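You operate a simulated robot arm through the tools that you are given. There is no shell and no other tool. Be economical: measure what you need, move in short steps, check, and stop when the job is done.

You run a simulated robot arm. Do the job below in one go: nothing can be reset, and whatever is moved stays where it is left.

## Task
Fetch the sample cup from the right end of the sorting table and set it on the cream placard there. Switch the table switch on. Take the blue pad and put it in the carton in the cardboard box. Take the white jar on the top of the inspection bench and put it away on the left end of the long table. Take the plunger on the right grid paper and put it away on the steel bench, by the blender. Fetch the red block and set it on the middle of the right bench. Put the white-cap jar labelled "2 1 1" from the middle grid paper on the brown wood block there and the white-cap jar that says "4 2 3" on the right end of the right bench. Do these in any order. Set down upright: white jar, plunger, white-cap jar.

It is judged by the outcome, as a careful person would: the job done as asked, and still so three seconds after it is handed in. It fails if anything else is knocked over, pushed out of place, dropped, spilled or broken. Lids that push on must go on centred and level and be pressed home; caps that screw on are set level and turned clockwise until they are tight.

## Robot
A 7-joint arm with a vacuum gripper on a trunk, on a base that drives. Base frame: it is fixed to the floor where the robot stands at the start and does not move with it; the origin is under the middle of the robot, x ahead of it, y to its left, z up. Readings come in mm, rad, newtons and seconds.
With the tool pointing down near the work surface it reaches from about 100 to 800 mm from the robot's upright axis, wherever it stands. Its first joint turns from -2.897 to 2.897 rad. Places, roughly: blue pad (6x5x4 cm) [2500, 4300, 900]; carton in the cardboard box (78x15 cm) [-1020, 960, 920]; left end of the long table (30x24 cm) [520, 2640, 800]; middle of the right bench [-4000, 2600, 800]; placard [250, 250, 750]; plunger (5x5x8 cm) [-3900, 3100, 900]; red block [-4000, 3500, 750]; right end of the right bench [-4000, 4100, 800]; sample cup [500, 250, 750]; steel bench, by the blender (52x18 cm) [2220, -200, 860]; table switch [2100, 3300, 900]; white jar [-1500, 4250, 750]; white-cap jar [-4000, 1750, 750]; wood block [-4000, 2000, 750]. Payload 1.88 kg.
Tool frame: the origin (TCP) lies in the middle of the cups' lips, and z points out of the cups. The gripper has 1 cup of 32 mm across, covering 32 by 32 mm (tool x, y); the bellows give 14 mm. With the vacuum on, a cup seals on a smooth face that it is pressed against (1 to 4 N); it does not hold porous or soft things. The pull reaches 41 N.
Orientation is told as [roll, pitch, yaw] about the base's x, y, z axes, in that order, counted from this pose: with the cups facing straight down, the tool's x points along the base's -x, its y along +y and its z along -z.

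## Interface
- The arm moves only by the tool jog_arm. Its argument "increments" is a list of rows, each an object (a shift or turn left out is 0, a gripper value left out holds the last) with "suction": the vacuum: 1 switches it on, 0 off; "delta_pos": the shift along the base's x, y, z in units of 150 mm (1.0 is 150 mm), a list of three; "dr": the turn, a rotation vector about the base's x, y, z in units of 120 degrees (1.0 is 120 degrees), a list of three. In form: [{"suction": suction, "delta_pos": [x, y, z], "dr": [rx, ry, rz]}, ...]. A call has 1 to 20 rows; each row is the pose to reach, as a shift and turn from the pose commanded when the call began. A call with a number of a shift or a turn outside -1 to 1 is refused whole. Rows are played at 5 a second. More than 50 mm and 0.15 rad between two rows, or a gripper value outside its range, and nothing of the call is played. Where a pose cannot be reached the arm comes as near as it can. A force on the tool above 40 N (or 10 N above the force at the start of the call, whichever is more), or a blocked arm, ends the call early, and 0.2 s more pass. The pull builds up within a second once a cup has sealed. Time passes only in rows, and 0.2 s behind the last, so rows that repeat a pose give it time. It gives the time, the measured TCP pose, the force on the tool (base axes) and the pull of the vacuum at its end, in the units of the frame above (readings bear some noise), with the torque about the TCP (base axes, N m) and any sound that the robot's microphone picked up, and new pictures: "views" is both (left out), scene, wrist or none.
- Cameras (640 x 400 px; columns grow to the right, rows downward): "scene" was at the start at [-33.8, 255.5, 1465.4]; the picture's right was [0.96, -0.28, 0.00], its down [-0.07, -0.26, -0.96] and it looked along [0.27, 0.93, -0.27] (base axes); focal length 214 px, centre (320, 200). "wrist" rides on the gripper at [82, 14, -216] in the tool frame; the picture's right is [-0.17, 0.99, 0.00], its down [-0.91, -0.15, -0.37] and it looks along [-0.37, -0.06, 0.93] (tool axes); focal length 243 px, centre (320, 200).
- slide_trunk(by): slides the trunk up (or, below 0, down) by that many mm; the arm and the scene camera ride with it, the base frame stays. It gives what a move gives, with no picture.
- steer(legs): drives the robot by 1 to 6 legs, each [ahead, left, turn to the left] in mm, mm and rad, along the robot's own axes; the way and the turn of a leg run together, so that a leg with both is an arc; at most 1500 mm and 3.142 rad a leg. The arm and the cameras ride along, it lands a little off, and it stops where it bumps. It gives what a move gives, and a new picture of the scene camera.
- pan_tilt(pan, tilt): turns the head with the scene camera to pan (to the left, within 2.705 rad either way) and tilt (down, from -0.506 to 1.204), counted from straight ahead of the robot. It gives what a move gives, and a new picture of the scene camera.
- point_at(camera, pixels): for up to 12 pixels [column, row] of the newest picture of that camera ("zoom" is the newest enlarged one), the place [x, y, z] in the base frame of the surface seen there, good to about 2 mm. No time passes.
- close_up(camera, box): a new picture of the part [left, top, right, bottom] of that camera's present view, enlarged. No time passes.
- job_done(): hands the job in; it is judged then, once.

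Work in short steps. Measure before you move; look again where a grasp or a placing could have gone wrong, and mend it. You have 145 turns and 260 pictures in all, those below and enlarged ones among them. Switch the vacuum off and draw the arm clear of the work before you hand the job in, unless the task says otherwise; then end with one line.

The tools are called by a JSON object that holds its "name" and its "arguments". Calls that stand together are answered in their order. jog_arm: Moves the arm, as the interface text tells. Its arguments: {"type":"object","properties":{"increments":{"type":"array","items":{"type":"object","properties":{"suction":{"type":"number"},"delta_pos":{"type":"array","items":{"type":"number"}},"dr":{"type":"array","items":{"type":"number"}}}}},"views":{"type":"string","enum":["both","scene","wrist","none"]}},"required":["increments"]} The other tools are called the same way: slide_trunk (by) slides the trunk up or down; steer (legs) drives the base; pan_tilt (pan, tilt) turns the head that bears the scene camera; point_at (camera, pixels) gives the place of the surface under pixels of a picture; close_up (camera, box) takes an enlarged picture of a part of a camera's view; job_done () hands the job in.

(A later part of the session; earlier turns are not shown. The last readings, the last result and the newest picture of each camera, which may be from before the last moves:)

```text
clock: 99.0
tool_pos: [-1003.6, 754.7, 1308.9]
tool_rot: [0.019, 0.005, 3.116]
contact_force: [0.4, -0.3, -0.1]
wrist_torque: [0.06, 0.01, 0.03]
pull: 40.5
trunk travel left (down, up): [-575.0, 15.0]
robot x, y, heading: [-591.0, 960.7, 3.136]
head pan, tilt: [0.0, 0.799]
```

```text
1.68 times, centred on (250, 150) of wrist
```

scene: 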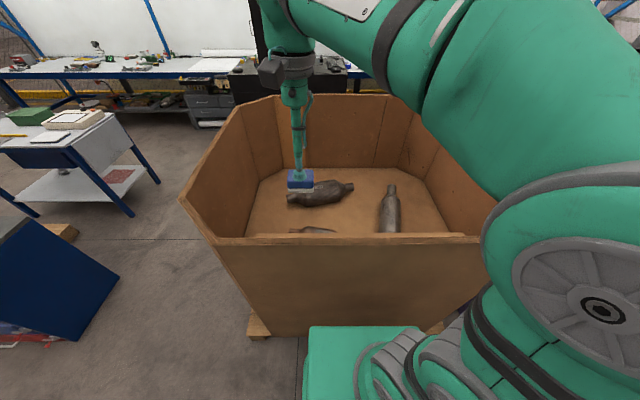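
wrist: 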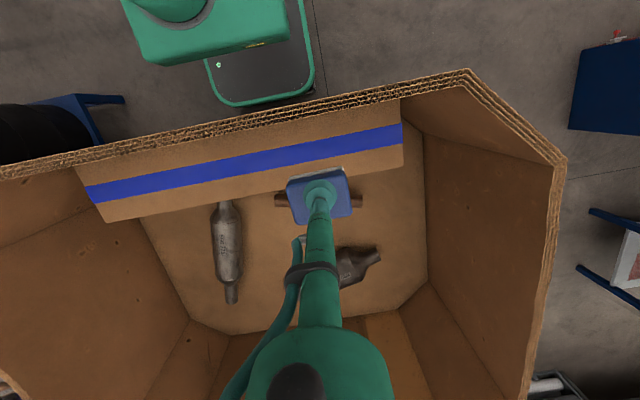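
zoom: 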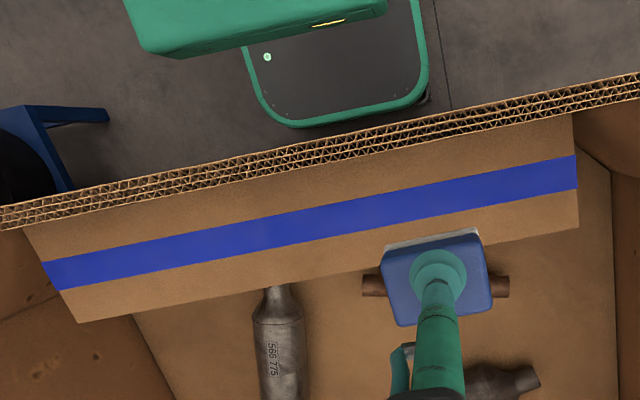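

The carton top is z≈920, x -945…-1095, y 557…1342. I'll set the pad at about (-1040, 755), turning the tool 90° so the wrist camera clears the near wall.

{"name": "jog_arm", "arguments": {"increments": [{"delta_pos": [-0.05, 0, 0], "dr": [0, 0, 0.065]}, {"delta_pos": [-0.1, 0, 0], "dr": [0, 0, 0.13]}, {"delta_pos": [-0.15, 0, 0], "dr": [0, 0, 0.195]}, {"delta_pos": [-0.2, 0, -0.1], "dr": [0, 0, 0.26]}, {"delta_pos": [-0.25, 0, -0.2], "dr": [0, 0, 0.325]}, {"delta_pos": [-0.25, 0, -0.3], "dr": [0, 0, 0.39]}, {"delta_pos": [-0.25, 0, -0.4], "dr": [0, 0, 0.455]}, {"delta_pos": [-0.25, 0, -0.5], "dr": [0, 0, 0.52]}, {"delta_pos": [-0.25, 0, -0.6], "dr": [0, 0, 0.585]}, {"delta_pos": [-0.25, 0, -0.7], "dr": [0, 0, 0.65]}, {"delta_pos": [-0.25, 0, -0.8], "dr": [0, 0, 0.715]}, {"delta_pos": [-0.25, 0, -0.9], "dr": [0, 0, 0.75]}], "views": "wrist"}}

```text
clock: 101.6
tool_pos: [-1041.7, 752.6, 1174.9]
tool_rot: [0.019, 0.005, -1.596]
contact_force: [-0.1, 0.6, -0.5]
wrist_torque: [0.02, 0.03, -0.01]
pull: 40.8
trunk travel left (down, up): [-575.0, 15.0]
robot x, y, heading: [-590.9, 957.8, 3.137]
head pan, tilt: [0.0, 0.799]
```

wrist: 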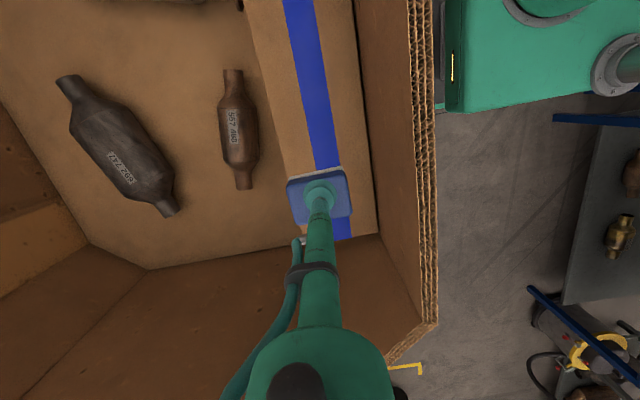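

Camera now clear to the side. I descend in two calls to z≈957.

{"name": "jog_arm", "arguments": {"increments": [{"delta_pos": [0, 0.1, -0.3]}, {"delta_pos": [0, 0.2, -0.6]}, {"delta_pos": [0, 0.2, -0.9]}, {"delta_pos": [0, 0.2, -1]}], "views": "none"}}

{"name": "jog_arm", "arguments": {"increments": [{"delta_pos": [0, 0, -0.2]}, {"delta_pos": [0, 0, -0.36]}, {"delta_pos": [0, 0, -0.41]}, {"delta_pos": [0, 0, -0.43]}, {"delta_pos": [0, 0, -0.45]}], "views": "wrist"}}

```text
clock: 102.6
tool_pos: [-1042.0, 784.2, 1022.5]
tool_rot: [0.02, 0.006, -1.596]
contact_force: [-0.4, -0.5, -0.6]
wrist_torque: [0.04, 0.01, -0.01]
pull: 40.3
trunk travel left (down, up): [-575.0, 15.0]
robot x, y, heading: [-595.1, 962.8, 3.137]
head pan, tilt: [0.0, 0.799]
```

```text
clock: 103.8
tool_pos: [-1041.5, 784.1, 956.1]
tool_rot: [0.018, 0.006, -1.598]
contact_force: [2.2, 1.3, 6.9]
wrist_torque: [-0.07, 0.12, 0.0]
pull: 40.8
trunk travel left (down, up): [-575.0, 15.0]
robot x, y, heading: [-591.6, 962.1, 3.135]
head pan, tilt: [0.0, 0.799]
```

wrist: 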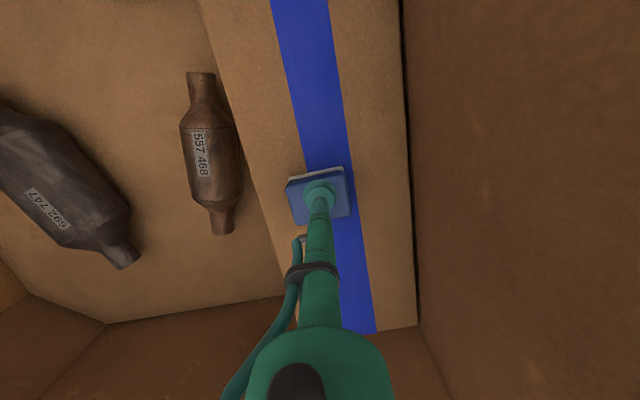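

Contact at 956 (6.9 N). I release and lift away.

{"name": "jog_arm", "arguments": {"increments": [{"suction": 0}, {"suction": 0}, {"suction": 0}, {"suction": 0}, {"delta_pos": [0, 0, 0.1]}, {"delta_pos": [0, 0, 0.4]}, {"delta_pos": [0, 0, 0.7]}, {"delta_pos": [0, 0, 1]}], "views": "wrist"}}

{"name": "jog_arm", "arguments": {"increments": [{"delta_pos": [0, 0, 0.3]}, {"delta_pos": [0, 0, 0.6]}, {"delta_pos": [0, 0, 0.9]}, {"delta_pos": [0, 0, 1]}], "views": "none"}}

```text
clock: 105.6
tool_pos: [-1042.8, 784.1, 1105.8]
tool_rot: [0.019, 0.007, -1.598]
contact_force: [0.6, -0.9, 0.6]
wrist_torque: [0.03, -0.01, -0.01]
pull: 0.2
trunk travel left (down, up): [-575.0, 15.0]
robot x, y, heading: [-596.8, 957.9, 3.136]
head pan, tilt: [0.0, 0.799]
```

wrist: 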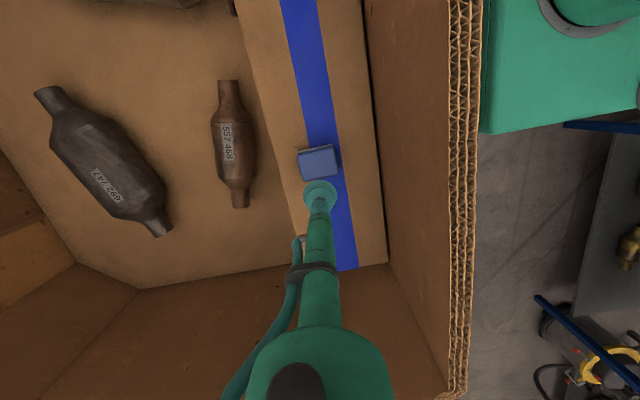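

```text
clock: 106.6
tool_pos: [-1040.8, 783.1, 1255.7]
tool_rot: [0.018, 0.007, -1.596]
contact_force: [0.0, 0.5, 0.0]
wrist_torque: [0.03, 0.0, 0.0]
pull: 0.1
trunk travel left (down, up): [-575.0, 15.0]
robot x, y, heading: [-593.5, 961.0, 3.139]
head pan, tilt: [0.0, 0.799]
```

The pad lies on the carton. Next, back out to the aisle and drive to y≈3450, then look toward the inspection bench.

{"name": "steer", "arguments": {"legs": [[-450, 0, 0], [0, -1500, 0], [0, -1000, 0]]}}

{"name": "pan_tilt", "arguments": {"pan": -0.5, "tilt": 0.5}}

```text
clock: 121.1
tool_pos: [-584.1, 3276.2, 1254.6]
tool_rot: [0.02, 0.005, -1.597]
contact_force: [-0.9, 0.2, -0.4]
wrist_torque: [-0.01, -0.02, -0.03]
pull: 0.0
trunk travel left (down, up): [-575.0, 15.0]
robot x, y, heading: [-136.5, 3456.6, 3.134]
head pan, tilt: [0.0, 0.799]
```

scene: 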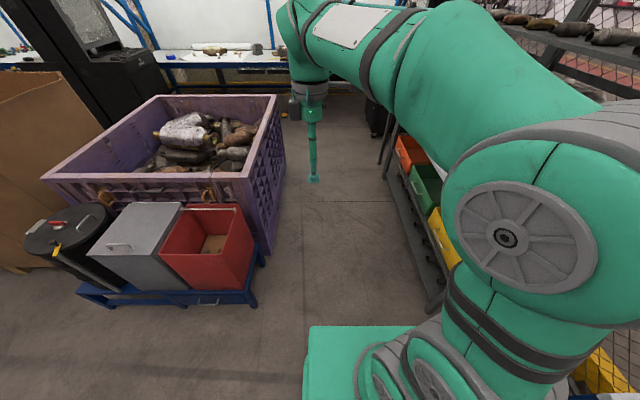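

```text
clock: 122.0
tool_pos: [-583.5, 3275.9, 1255.4]
tool_rot: [0.019, 0.005, -1.597]
contact_force: [-0.4, -1.0, -0.2]
wrist_torque: [0.0, 0.0, 0.0]
pull: 0.0
trunk travel left (down, up): [-575.0, 15.0]
robot x, y, heading: [-137.4, 3456.4, 3.135]
head pan, tilt: [-0.499, 0.499]
```

scene: 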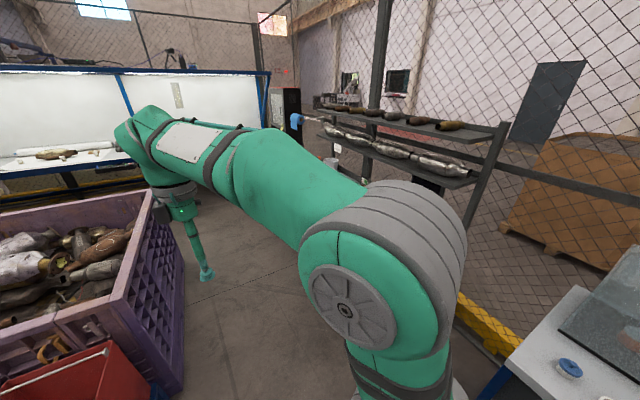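

The arm blocks the view to the right. I'll turn to face the bench (heading +y), after backing 150 mm away from it.

{"name": "steer", "arguments": {"legs": [[0, 150, 0], [0, 0, -1.565]]}}

{"name": "pan_tilt", "arguments": {"pan": 0.8, "tilt": 0.5}}

```text
clock: 127.2
tool_pos: [-319.8, 3749.2, 1254.5]
tool_rot: [0.018, 0.006, 3.124]
contact_force: [0.0, 0.6, -0.4]
wrist_torque: [0.04, 0.0, -0.01]
pull: 0.2
trunk travel left (down, up): [-575.0, 15.0]
robot x, y, heading: [-139.2, 3299.4, 1.571]
head pan, tilt: [-0.499, 0.499]
```

scene: 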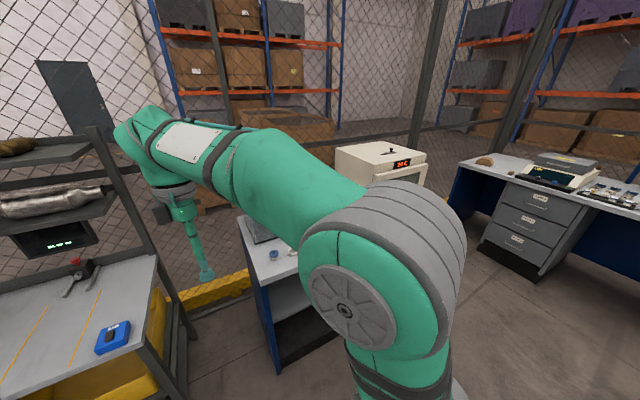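

```text
clock: 128.7
tool_pos: [-318.4, 3750.6, 1254.6]
tool_rot: [0.021, 0.005, 3.125]
contact_force: [-0.3, 0.5, 0.2]
wrist_torque: [-0.01, 0.0, 0.03]
pull: 0.1
trunk travel left (down, up): [-575.0, 15.0]
robot x, y, heading: [-136.3, 3305.4, 1.57]
head pan, tilt: [0.799, 0.499]
```

scene: 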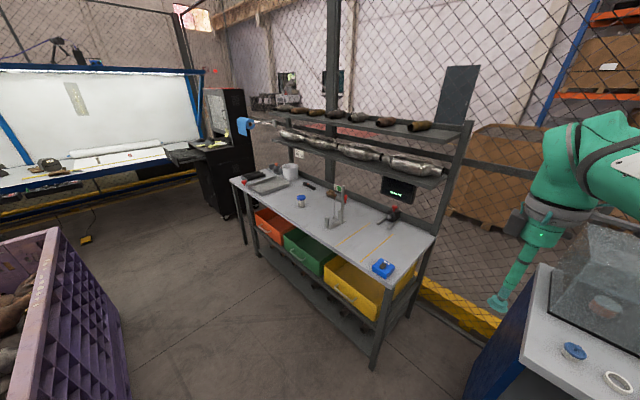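

The bench is in full view; I zoom on the white items at (290,172) and (302,200).

{"name": "close_up", "arguments": {"camera": "scene", "box": [230, 140, 410, 260]}}

{"name": "point_at", "arguments": {"camera": "scene", "pixels": [[290, 167], [302, 198], [240, 185], [390, 285], [435, 237], [370, 365], [325, 148], [460, 125], [375, 175], [120, 330]]}}

```text
3.33 times, centred on (320, 200) of scene
```

zoom: 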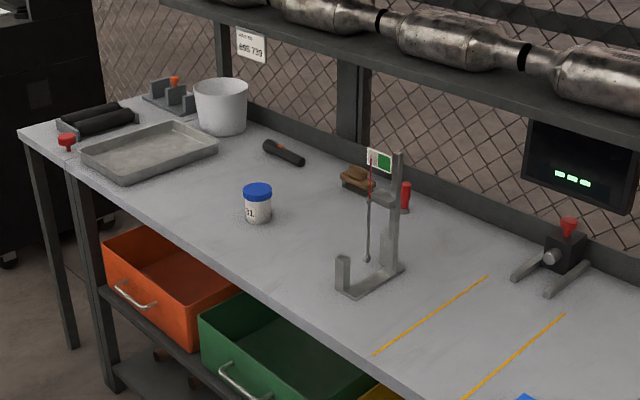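

```text
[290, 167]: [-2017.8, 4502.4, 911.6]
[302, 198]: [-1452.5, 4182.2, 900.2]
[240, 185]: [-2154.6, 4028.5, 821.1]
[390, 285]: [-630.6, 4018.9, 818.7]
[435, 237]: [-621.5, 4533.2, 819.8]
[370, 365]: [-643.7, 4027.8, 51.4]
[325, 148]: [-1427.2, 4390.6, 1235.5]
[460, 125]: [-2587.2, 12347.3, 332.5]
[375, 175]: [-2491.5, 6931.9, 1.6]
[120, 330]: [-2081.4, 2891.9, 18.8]
```

The white jar (blue cap, "01") is at about [-1452,4182], cap top z≈900. I drive left and ahead to put the tool near it.

{"name": "steer", "arguments": {"legs": [[0, 1136, 0], [335, 0, 0]]}}

{"name": "jog_arm", "arguments": {"increments": [{"delta_pos": [0, 0.15, -0.25]}, {"delta_pos": [0, 0.3, -0.5]}, {"delta_pos": [0, 0.45, -0.75]}, {"delta_pos": [0, 0.6, -1]}], "views": "wrist"}}

```text
clock: 136.2
tool_pos: [-1455.1, 4080.2, 1254.9]
tool_rot: [0.019, 0.007, 3.128]
contact_force: [-0.4, 0.2, -0.5]
wrist_torque: [-0.01, 0.0, 0.02]
pull: 0.1
trunk travel left (down, up): [-575.0, 15.0]
robot x, y, heading: [-1271.5, 3631.6, 1.578]
head pan, tilt: [0.799, 0.499]
```

scene: 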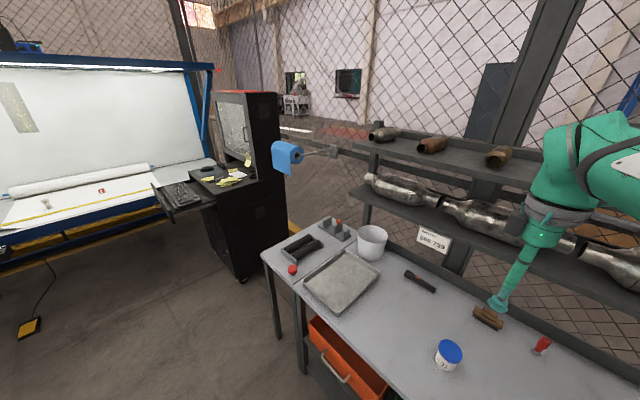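

```text
clock: 137.2
tool_pos: [-1455.0, 4168.7, 1104.4]
tool_rot: [0.019, 0.007, 3.127]
contact_force: [-0.3, 0.1, 0.6]
wrist_torque: [0.03, -0.02, 0.0]
pull: 0.1
trunk travel left (down, up): [-575.0, 15.0]
robot x, y, heading: [-1273.1, 3636.1, 1.577]
head pan, tilt: [0.799, 0.499]
```

wrist: 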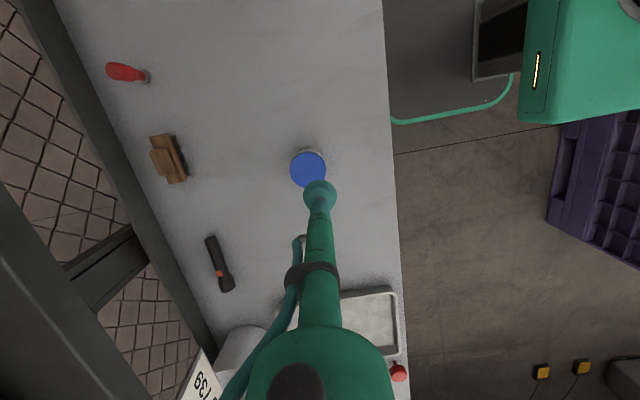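

{"name": "point_at", "arguments": {"camera": "wrist", "pixels": [[308, 168], [294, 168], [323, 168], [308, 153], [306, 184]]}}

{"name": "point_at", "arguments": {"camera": "scene", "pixels": [[449, 352], [440, 352], [460, 352]]}}

```text
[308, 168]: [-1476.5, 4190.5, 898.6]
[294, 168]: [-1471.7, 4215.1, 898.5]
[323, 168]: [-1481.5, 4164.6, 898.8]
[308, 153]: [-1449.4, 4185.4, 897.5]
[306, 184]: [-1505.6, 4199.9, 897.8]
```

```text
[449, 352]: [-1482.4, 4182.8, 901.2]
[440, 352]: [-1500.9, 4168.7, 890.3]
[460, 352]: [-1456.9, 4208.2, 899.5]
```

Cap centre ≈ [-1478,4189,899]. I align and descend with the vacuum on.

{"name": "jog_arm", "arguments": {"increments": [{"delta_pos": [-0.15, 0.13, -0.2], "suction": 1}, {"delta_pos": [-0.15, 0.13, -0.5]}, {"delta_pos": [-0.15, 0.13, -0.8]}, {"delta_pos": [-0.15, 0.13, -1]}], "views": "none"}}

{"name": "jog_arm", "arguments": {"increments": [{"delta_pos": [0, 0, -0.2]}, {"delta_pos": [0, 0, -0.3]}, {"delta_pos": [0, 0, -0.34]}, {"delta_pos": [0, 0, -0.36]}, {"delta_pos": [0, 0, -0.375]}, {"delta_pos": [0, 0, -0.375]}, {"delta_pos": [0, 0, -0.375]}, {"delta_pos": [0, 0, -0.375]}], "views": "wrist"}}

```text
clock: 138.2
tool_pos: [-1478.5, 4189.6, 955.0]
tool_rot: [0.02, 0.007, 3.128]
contact_force: [1.2, -0.6, -0.4]
wrist_torque: [0.04, -0.01, -0.03]
pull: 0.1
trunk travel left (down, up): [-575.0, 15.0]
robot x, y, heading: [-1269.9, 3633.6, 1.575]
head pan, tilt: [0.799, 0.499]
```

```text
clock: 140.0
tool_pos: [-1478.5, 4189.3, 898.0]
tool_rot: [0.019, 0.006, 3.127]
contact_force: [0.0, 0.4, 0.1]
wrist_torque: [-0.08, -0.05, -0.02]
pull: 40.6
trunk travel left (down, up): [-575.0, 15.0]
robot x, y, heading: [-1276.0, 3633.8, 1.577]
head pan, tilt: [0.799, 0.499]
```

wrist: 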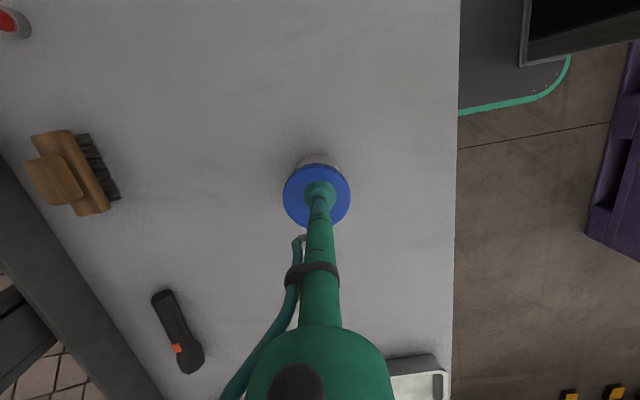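

Sealed on the cap. I lift, back away from the bench, then drive to the long table's left end, facing +x.

{"name": "jog_arm", "arguments": {"increments": [{"delta_pos": [0, 0, 0.1]}, {"delta_pos": [0, 0, 0.3]}, {"delta_pos": [0, 0, 0.6]}, {"delta_pos": [0, 0, 0.9]}, {"delta_pos": [0, -0.2, 1]}, {"delta_pos": [0, -0.5, 1]}, {"delta_pos": [0, -0.7, 1]}], "views": "wrist"}}

{"name": "steer", "arguments": {"legs": [[-335, 0, 0], [0, -1136, 0], [0, 0, -1.576], [0, -800, 0]]}}

{"name": "pan_tilt", "arguments": {"pan": 0.3, "tilt": 0.9}}

```text
clock: 141.6
tool_pos: [-1478.1, 4084.3, 1050.3]
tool_rot: [0.017, 0.005, 3.128]
contact_force: [0.8, 0.2, -1.1]
wrist_torque: [-0.06, -0.1, 0.04]
pull: 40.7
trunk travel left (down, up): [-575.0, 15.0]
robot x, y, heading: [-1273.4, 3633.2, 1.576]
head pan, tilt: [0.799, 0.499]
```

wrist: 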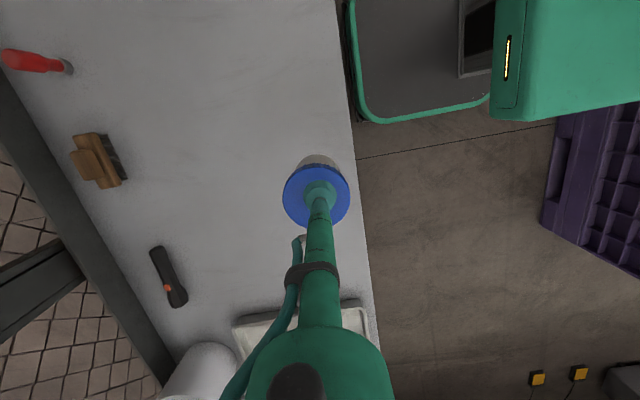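

```text
clock: 157.0
tool_pos: [321.2, 2713.9, 1049.3]
tool_rot: [0.019, 0.004, 1.555]
contact_force: [0.3, -1.0, -0.8]
wrist_torque: [-0.13, 0.13, -0.01]
pull: 40.5
trunk travel left (down, up): [-575.0, 15.0]
robot x, y, heading: [-129.4, 2508.0, 0.004]
head pan, tilt: [0.799, 0.499]
```

scene: 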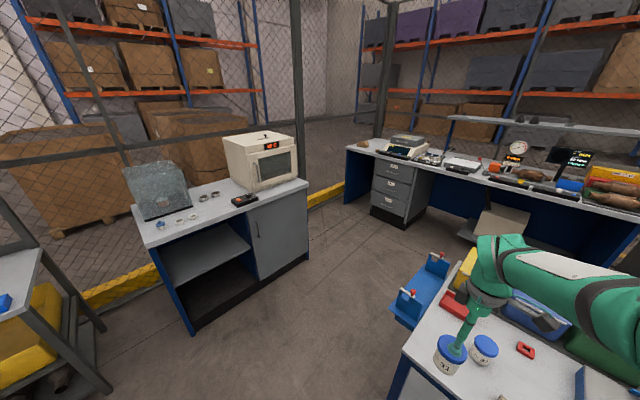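

```text
clock: 157.9
tool_pos: [321.5, 2712.2, 1050.2]
tool_rot: [0.018, 0.006, 1.555]
contact_force: [-0.6, 0.2, -0.9]
wrist_torque: [-0.16, 0.17, 0.01]
pull: 40.6
trunk travel left (down, up): [-575.0, 15.0]
robot x, y, heading: [-127.2, 2506.3, 0.004]
head pan, tilt: [0.3, 0.901]
```

scene: 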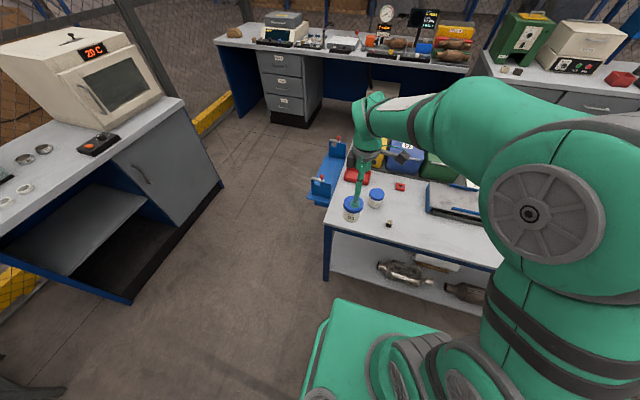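

The table's left end holds another jar (376,198), a red clip (400,187), a small nut (389,224) and a blue tray. I measure these to choose a free spot.

{"name": "point_at", "arguments": {"camera": "scene", "pixels": [[376, 194], [378, 207], [400, 187], [389, 224], [355, 178], [425, 205], [330, 225], [345, 178], [400, 210], [415, 195], [500, 262]]}}

{"name": "close_up", "arguments": {"camera": "scene", "box": [320, 160, 480, 260]}}

```text
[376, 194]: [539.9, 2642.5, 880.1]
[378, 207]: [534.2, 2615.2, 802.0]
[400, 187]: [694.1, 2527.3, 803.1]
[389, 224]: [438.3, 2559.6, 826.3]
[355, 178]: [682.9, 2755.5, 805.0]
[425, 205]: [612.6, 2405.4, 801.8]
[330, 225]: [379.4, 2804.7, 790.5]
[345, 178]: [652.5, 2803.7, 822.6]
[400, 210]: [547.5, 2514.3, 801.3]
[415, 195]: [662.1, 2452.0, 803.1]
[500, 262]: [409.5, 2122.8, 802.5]
```

```text
4.00 times, centred on (400, 210) of scene
```

zoom: 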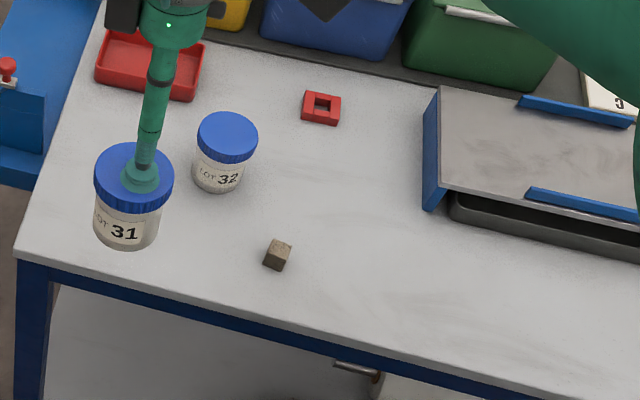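

I choose the free spot (455, 2700), over 100 mm from the LOT 32 jar and the cube. Move over and descend toward z≈880.

{"name": "jog_arm", "arguments": {"increments": [{"delta_pos": [0.3, -0.03, 0]}, {"delta_pos": [0.6, -0.06, 0]}, {"delta_pos": [0.89, -0.08, 0]}, {"delta_pos": [0.89, -0.08, -0.3]}, {"delta_pos": [0.89, -0.08, -0.6]}, {"delta_pos": [0.89, -0.08, -0.9]}, {"delta_pos": [0.89, -0.08, -1]}], "views": "none"}}

{"name": "jog_arm", "arguments": {"increments": [{"delta_pos": [0, 0, -0.06]}, {"delta_pos": [0, 0, -0.1]}, {"delta_pos": [0, 0, -0.12]}, {"delta_pos": [0, 0, -0.13]}], "views": "both"}}

```text
clock: 159.5
tool_pos: [455.6, 2701.8, 899.1]
tool_rot: [0.018, 0.007, 1.554]
contact_force: [1.1, 0.3, -0.5]
wrist_torque: [-0.15, 0.13, 0.0]
pull: 41.2
trunk travel left (down, up): [-575.0, 15.0]
robot x, y, heading: [-126.3, 2506.3, 0.006]
head pan, tilt: [0.3, 0.901]
```

```text
clock: 160.5
tool_pos: [456.0, 2702.7, 879.7]
tool_rot: [0.019, 0.004, 1.556]
contact_force: [1.0, -0.1, -1.0]
wrist_torque: [-0.12, 0.12, -0.01]
pull: 41.3
trunk travel left (down, up): [-575.0, 15.0]
robot x, y, heading: [-129.6, 2507.7, 0.002]
head pan, tilt: [0.3, 0.901]
```

scene: 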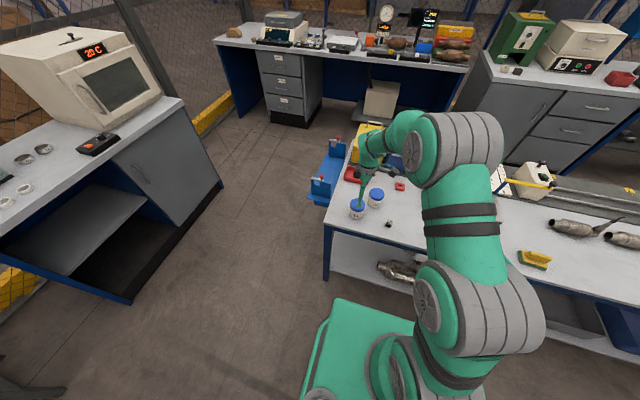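
wrist: 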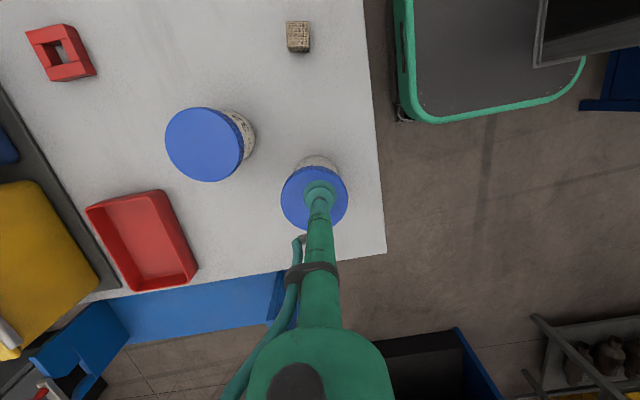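

No contact yet at 879.7; I lower 4.5 mm in small steps.

{"name": "jog_arm", "arguments": {"increments": [{"delta_pos": [0, 0, -0.01]}, {"delta_pos": [0, 0, -0.02]}, {"delta_pos": [0, 0, -0.03]}], "views": "none"}}

```text
clock: 161.3
tool_pos: [455.0, 2701.4, 876.9]
tool_rot: [0.017, 0.006, 1.554]
contact_force: [-4.4, -2.1, 17.1]
wrist_torque: [-0.03, 0.01, 0.02]
pull: 40.7
trunk travel left (down, up): [-575.0, 15.0]
robot x, y, heading: [-126.3, 2506.5, 0.004]
head pan, tilt: [0.3, 0.901]
```

Contact (17 N). I release, lift, and check.

{"name": "jog_arm", "arguments": {"increments": [{"suction": 0, "delta_pos": [0, 0, 0.01]}, {"delta_pos": [0, 0, 0.01]}, {"delta_pos": [0, 0, 0.01]}, {"delta_pos": [0, 0, 0.01]}, {"delta_pos": [0, 0, 0.1]}, {"delta_pos": [0, 0, 0.4]}, {"delta_pos": [0, 0, 0.7]}, {"delta_pos": [0, 0, 1]}], "views": "wrist"}}

{"name": "jog_arm", "arguments": {"increments": [{"delta_pos": [-0.2, 0, 0.25]}, {"delta_pos": [-0.4, 0, 0.5]}, {"delta_pos": [-0.6, 0, 0.75]}, {"delta_pos": [-0.8, 0, 1]}], "views": "scene"}}

```text
clock: 163.1
tool_pos: [454.2, 2701.4, 1025.8]
tool_rot: [0.019, 0.006, 1.556]
contact_force: [0.1, 1.0, 0.0]
wrist_torque: [-0.02, 0.01, -0.01]
pull: 0.1
trunk travel left (down, up): [-575.0, 15.0]
robot x, y, heading: [-130.9, 2509.2, 0.006]
head pan, tilt: [0.3, 0.901]
```

wrist: 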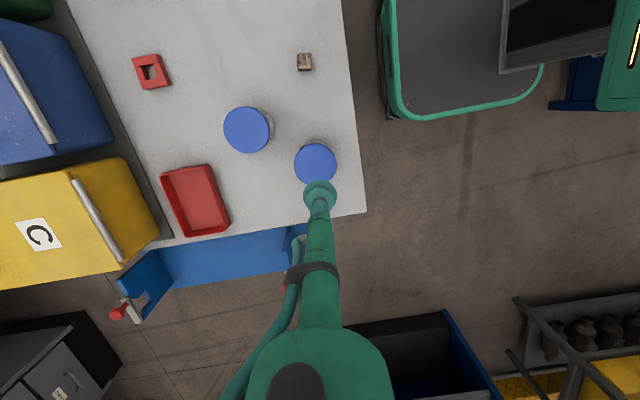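

```text
clock: 164.1
tool_pos: [334.3, 2700.8, 1175.2]
tool_rot: [0.02, 0.007, 1.553]
contact_force: [0.6, -0.6, 0.3]
wrist_torque: [-0.03, 0.03, -0.01]
pull: 0.0
trunk travel left (down, up): [-575.0, 15.0]
robot x, y, heading: [-129.8, 2511.7, 0.001]
head pan, tilt: [0.3, 0.901]
```

scene: 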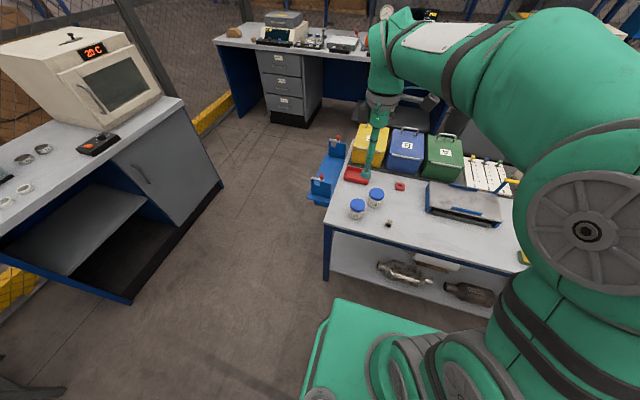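

The LOT 31 jar stands upright. Now to the table switch: drive to about (1480, 2930) facing the desk and look left toward [2100,3300].

{"name": "steer", "arguments": {"legs": [[0, 920, 0], [1500, 0, 0], [110, 0, 0], [0, -500, 0]]}}

{"name": "pan_tilt", "arguments": {"pan": 0.7, "tilt": 0.7}}

```text
clock: 179.4
tool_pos: [1953.6, 3140.9, 1174.9]
tool_rot: [0.019, 0.005, 1.559]
contact_force: [0.9, 0.0, -0.4]
wrist_torque: [-0.02, -0.01, 0.02]
pull: 0.0
trunk travel left (down, up): [-575.0, 15.0]
robot x, y, heading: [1490.6, 2945.5, 0.01]
head pan, tilt: [0.3, 0.901]
```

scene: 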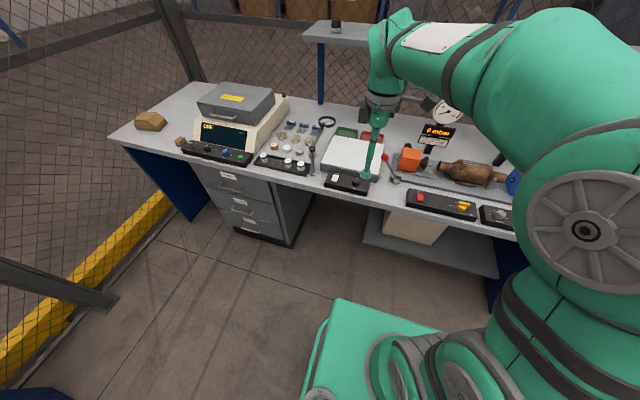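

```text
clock: 180.3
tool_pos: [1955.0, 3140.2, 1174.4]
tool_rot: [0.019, 0.007, 1.559]
contact_force: [-0.3, 1.0, 0.0]
wrist_torque: [0.02, -0.02, 0.01]
pull: 0.0
trunk travel left (down, up): [-575.0, 15.0]
robot x, y, heading: [1492.9, 2947.4, 0.003]
head pan, tilt: [0.7, 0.7]
```

scene: 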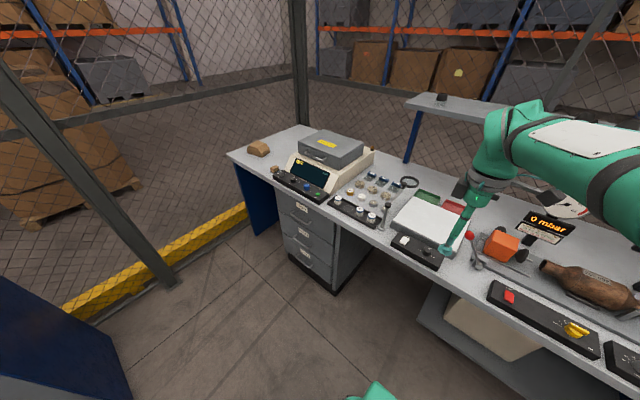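

I zoom on the control panels along the desk edge.

{"name": "close_up", "arguments": {"camera": "scene", "box": [320, 180, 480, 280]}}

{"name": "point_at", "arguments": {"camera": "zoom", "pixels": [[340, 245], [330, 235], [435, 285], [490, 280], [600, 380], [400, 290], [300, 225]]}}

{"name": "close_up", "arguments": {"camera": "scene", "box": [480, 260, 640, 380]}}

```text
4.00 times, centred on (400, 230) of scene
```

zoom: 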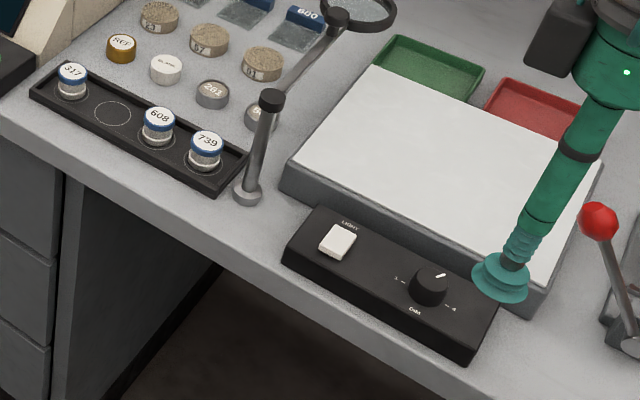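

```text
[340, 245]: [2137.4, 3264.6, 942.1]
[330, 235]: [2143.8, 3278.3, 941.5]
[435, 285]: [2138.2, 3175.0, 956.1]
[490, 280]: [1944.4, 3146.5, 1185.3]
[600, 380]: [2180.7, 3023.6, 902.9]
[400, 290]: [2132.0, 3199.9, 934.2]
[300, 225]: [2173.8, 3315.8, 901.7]
```

```text
3.33 times, centred on (560, 320) of scene
```

zoom: 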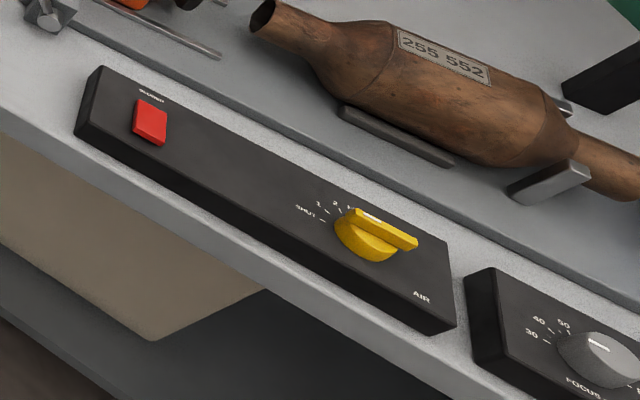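

The white rocker labelled "LIGHT" beside the light table at about [2138,3266,942] is the table switch. I move the tool closer for a detailed wrist view.

{"name": "jog_arm", "arguments": {"increments": [{"delta_pos": [0.22, 0.2, 0]}, {"delta_pos": [0.44, 0.4, 0]}, {"delta_pos": [0.66, 0.6, 0]}, {"delta_pos": [0.88, 0.8, 0]}, {"delta_pos": [0.88, 0.8, -0.3]}, {"delta_pos": [0.88, 0.8, -0.6]}, {"delta_pos": [0.88, 0.8, -0.9]}], "views": "both"}}

{"name": "close_up", "arguments": {"camera": "wrist", "box": [200, 80, 440, 230]}}

```text
clock: 181.9
tool_pos: [2087.4, 3260.2, 1039.3]
tool_rot: [0.019, 0.006, 1.56]
contact_force: [0.2, 0.1, -0.8]
wrist_torque: [0.0, 0.04, -0.02]
pull: 0.0
trunk travel left (down, up): [-575.0, 15.0]
robot x, y, heading: [1487.4, 2945.5, 0.006]
head pan, tilt: [0.7, 0.7]
```

scene: 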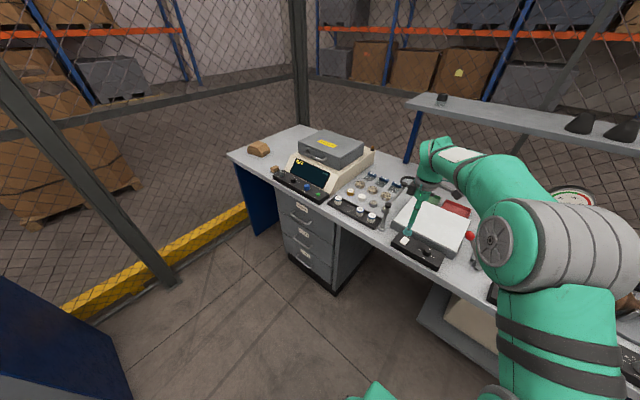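
wrist: 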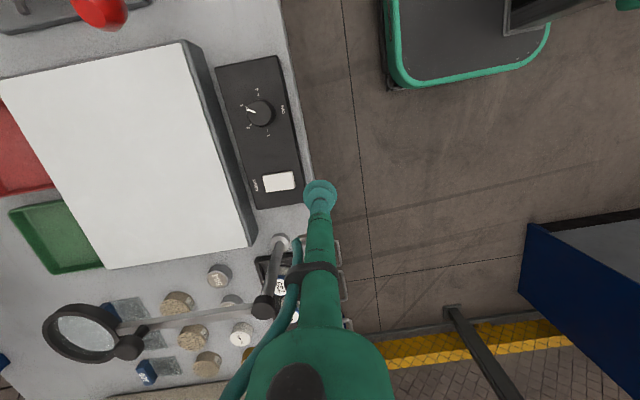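

```text
2.67 times, centred on (320, 155) of wrist
```

zoom: 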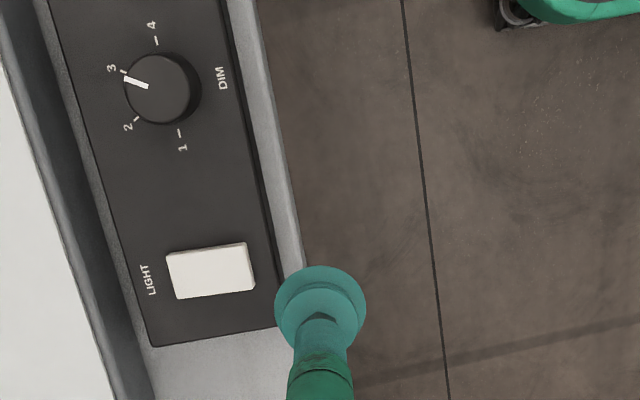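

I measure the rocker's tilt and corners.

{"name": "point_at", "arguments": {"camera": "zoom", "pixels": [[178, 272], [190, 274], [205, 272], [220, 269], [235, 266], [244, 264], [210, 257], [212, 290], [180, 220], [160, 320]]}}

{"name": "close_up", "arguments": {"camera": "scene", "box": [384, 225, 448, 265]}}

```text
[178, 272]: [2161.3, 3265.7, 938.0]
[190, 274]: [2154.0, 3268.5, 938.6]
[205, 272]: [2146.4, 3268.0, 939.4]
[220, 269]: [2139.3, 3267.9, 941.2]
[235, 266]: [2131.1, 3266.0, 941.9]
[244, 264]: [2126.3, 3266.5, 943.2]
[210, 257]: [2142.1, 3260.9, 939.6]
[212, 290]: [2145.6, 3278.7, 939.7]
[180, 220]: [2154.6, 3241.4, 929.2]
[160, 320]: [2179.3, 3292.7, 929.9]
```

```text
10.00 times, centred on (416, 245) of scene
```

zoom: 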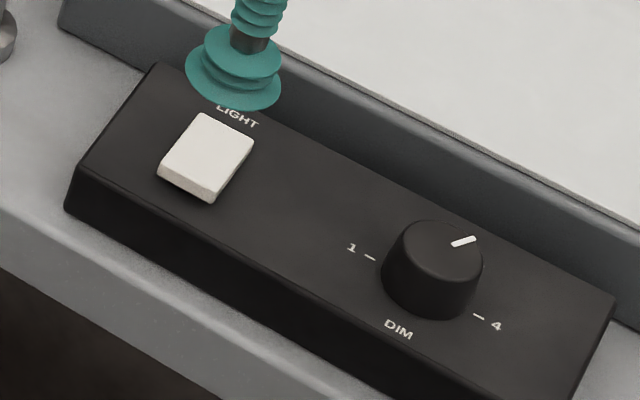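

The near end (x≈2126) is raised to 943 mm versus 938 at the LIGHT end, on a level panel (929). I press the raised near end with the cup centred at x≈2119, y≈3268.

{"name": "jog_arm", "arguments": {"increments": [{"delta_pos": [0.21, 0.05, 0]}, {"delta_pos": [0.21, 0.05, -0.3]}, {"delta_pos": [0.21, 0.05, -0.6]}, {"delta_pos": [0.21, 0.05, -0.62]}, {"delta_pos": [0.21, 0.05, -0.65]}, {"delta_pos": [0.21, 0.05, -0.67]}, {"delta_pos": [0.21, 0.05, -0.69]}, {"delta_pos": [0.21, 0.05, -0.69]}], "views": "wrist"}}

```text
clock: 183.7
tool_pos: [2118.5, 3268.7, 936.4]
tool_rot: [0.017, 0.008, 1.562]
contact_force: [-0.2, 0.7, 0.2]
wrist_torque: [0.0, -0.02, 0.03]
pull: 0.0
trunk travel left (down, up): [-575.0, 15.0]
robot x, y, heading: [1491.4, 2947.0, 0.008]
head pan, tilt: [0.7, 0.7]
heard: click
```

wrist: 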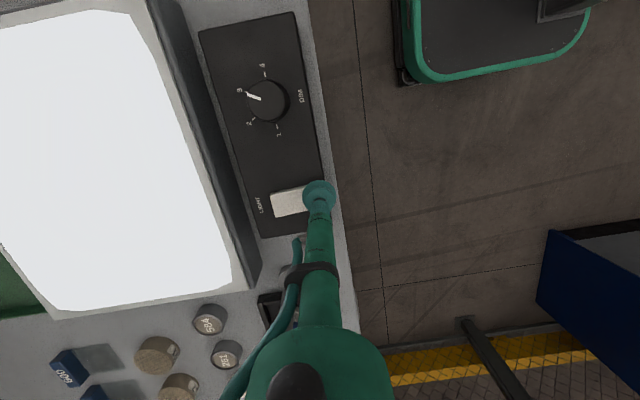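

Click heard and the light table is lit. I lift, then drive back out, turn around, and head west for the right bench.

{"name": "jog_arm", "arguments": {"increments": [{"delta_pos": [0, 0, 0.3]}, {"delta_pos": [0, 0, 0.6]}, {"delta_pos": [-0.2, 0, 0.8]}, {"delta_pos": [-0.5, -0.1, 0.9]}, {"delta_pos": [-0.8, -0.2, 1]}, {"delta_pos": [-1, -0.4, 1]}], "views": "none"}}

{"name": "steer", "arguments": {"legs": [[0, 480, 0], [-1500, 0, 0], [-130, 0, 0], [0, 0, 3.13], [1300, 0, 0]]}}

{"name": "pan_tilt", "arguments": {"pan": 0.5, "tilt": 0.5}}

```text
clock: 185.1
tool_pos: [1966.9, 3208.4, 1085.9]
tool_rot: [0.018, 0.008, 1.562]
contact_force: [-0.3, -0.1, 0.0]
wrist_torque: [-0.03, -0.02, 0.01]
pull: 0.2
trunk travel left (down, up): [-575.0, 15.0]
robot x, y, heading: [1490.8, 2945.3, 0.012]
head pan, tilt: [0.7, 0.7]
```

```text
clock: 209.4
tool_pos: [-1924.2, 3102.6, 1085.2]
tool_rot: [0.021, 0.007, -1.569]
contact_force: [-0.3, 0.2, 0.5]
wrist_torque: [0.03, 0.02, -0.01]
pull: 0.0
trunk travel left (down, up): [-575.0, 15.0]
robot x, y, heading: [-1453.9, 3371.8, -3.118]
head pan, tilt: [0.7, 0.7]
```

scene: 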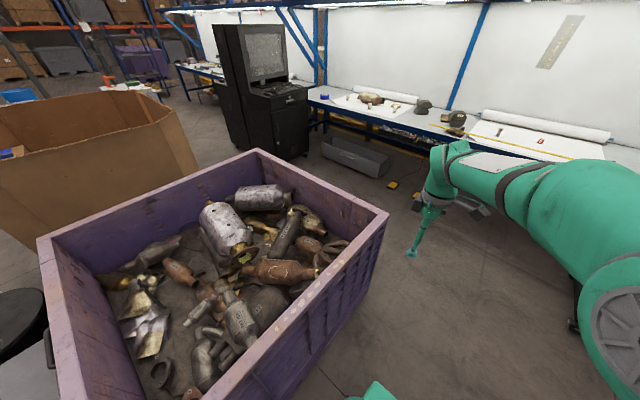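

```text
clock: 210.1
tool_pos: [-1924.6, 3101.1, 1087.5]
tool_rot: [0.019, 0.007, -1.57]
contact_force: [-0.8, -0.1, -0.2]
wrist_torque: [0.0, 0.01, -0.01]
pull: 0.0
trunk travel left (down, up): [-575.0, 15.0]
robot x, y, heading: [-1451.5, 3371.1, -3.118]
head pan, tilt: [0.499, 0.499]
```

scene: 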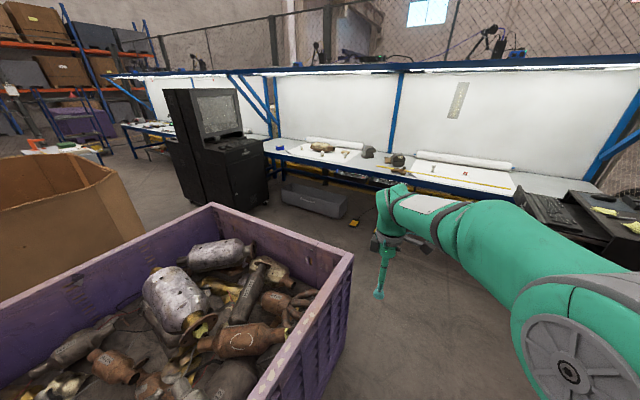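

I measure bench edges, the cabinet and items, and zoom on the bench top.

{"name": "point_at", "arguments": {"camera": "scene", "pixels": [[265, 145], [320, 148], [368, 152], [395, 160], [464, 172], [440, 175], [515, 190], [240, 205], [190, 200], [310, 195], [355, 222], [150, 125]]}}

{"name": "close_up", "arguments": {"camera": "scene", "box": [250, 110, 530, 230]}}

```text
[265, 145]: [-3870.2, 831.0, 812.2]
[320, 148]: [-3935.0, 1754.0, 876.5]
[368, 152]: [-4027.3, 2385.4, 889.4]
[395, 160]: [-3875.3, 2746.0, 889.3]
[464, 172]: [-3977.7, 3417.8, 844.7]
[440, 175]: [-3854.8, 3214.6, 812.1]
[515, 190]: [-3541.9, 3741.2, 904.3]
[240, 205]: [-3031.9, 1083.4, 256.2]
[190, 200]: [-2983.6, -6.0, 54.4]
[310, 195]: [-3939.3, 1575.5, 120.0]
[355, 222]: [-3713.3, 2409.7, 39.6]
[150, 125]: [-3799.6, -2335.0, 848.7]
```

```text
2.29 times, centred on (390, 170) of scene
```

zoom: 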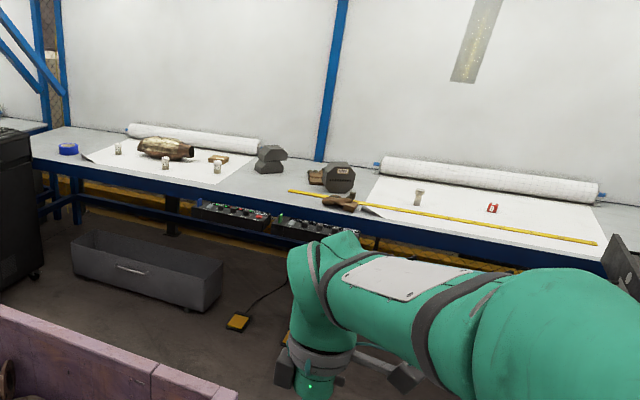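

I check the black console at right (555,205),(610,240) and the bench front edge before driving on.

{"name": "point_at", "arguments": {"camera": "scene", "pixels": [[530, 200], [555, 210], [610, 235], [420, 192], [470, 202], [290, 165], [330, 215], [310, 215], [355, 205]]}}

{"name": "steer", "arguments": {"legs": [[1000, 0, -0.02]]}}

{"name": "pan_tilt", "arguments": {"pan": 0.2, "tilt": 0.6}}

```text
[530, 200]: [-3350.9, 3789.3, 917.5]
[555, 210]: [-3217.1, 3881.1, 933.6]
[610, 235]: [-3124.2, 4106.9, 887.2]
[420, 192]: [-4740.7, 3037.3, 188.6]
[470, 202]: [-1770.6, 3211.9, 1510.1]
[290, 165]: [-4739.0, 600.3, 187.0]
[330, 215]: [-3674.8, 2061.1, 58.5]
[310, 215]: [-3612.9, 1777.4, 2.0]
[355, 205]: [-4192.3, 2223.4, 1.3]
```

```text
clock: 215.3
tool_pos: [-2918.4, 3106.6, 1085.9]
tool_rot: [0.02, 0.006, -1.599]
contact_force: [-1.1, -0.3, -0.1]
wrist_torque: [-0.01, 0.0, -0.01]
pull: 0.1
trunk travel left (down, up): [-575.0, 15.0]
robot x, y, heading: [-2438.5, 3361.6, 3.137]
head pan, tilt: [0.499, 0.499]
```

scene: 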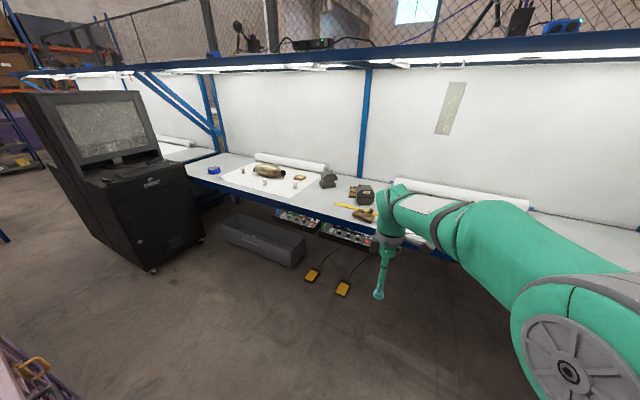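

```text
clock: 216.1
tool_pos: [-2919.3, 3106.6, 1087.4]
tool_rot: [0.018, 0.006, -1.597]
contact_force: [-0.3, 0.9, 0.6]
wrist_torque: [0.01, -0.01, 0.01]
pull: 0.1
trunk travel left (down, up): [-575.0, 15.0]
robot x, y, heading: [-2435.5, 3360.4, 3.135]
head pan, tilt: [0.201, 0.6]
```

scene: 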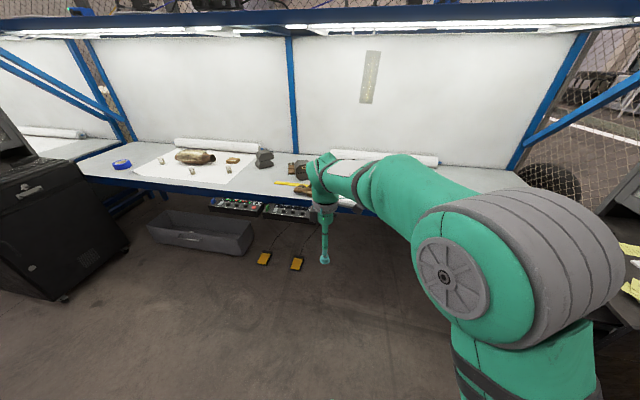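

I check the lamp beam height, bench front edge, pedals and trough before approaching.

{"name": "point_at", "arguments": {"camera": "scene", "pixels": [[300, 22], [450, 20], [150, 32], [230, 188], [120, 178], [200, 250], [265, 258], [298, 262], [250, 225], [470, 195], [340, 205], [290, 40]]}}

{"name": "close_up", "arguments": {"camera": "scene", "box": [100, 130, 340, 230]}}

```text
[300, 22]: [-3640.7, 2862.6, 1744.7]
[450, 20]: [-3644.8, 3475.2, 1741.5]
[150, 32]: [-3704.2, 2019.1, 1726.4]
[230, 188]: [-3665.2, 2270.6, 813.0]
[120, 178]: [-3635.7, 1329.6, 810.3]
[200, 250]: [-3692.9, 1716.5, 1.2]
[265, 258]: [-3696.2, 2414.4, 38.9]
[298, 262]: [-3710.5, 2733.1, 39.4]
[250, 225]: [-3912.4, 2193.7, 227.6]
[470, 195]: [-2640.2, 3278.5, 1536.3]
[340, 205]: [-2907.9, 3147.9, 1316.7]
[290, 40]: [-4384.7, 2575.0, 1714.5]
```

```text
2.67 times, centred on (220, 180) of scene
```

zoom: 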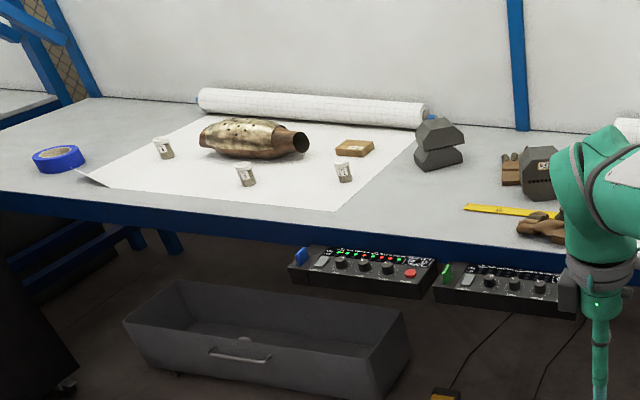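

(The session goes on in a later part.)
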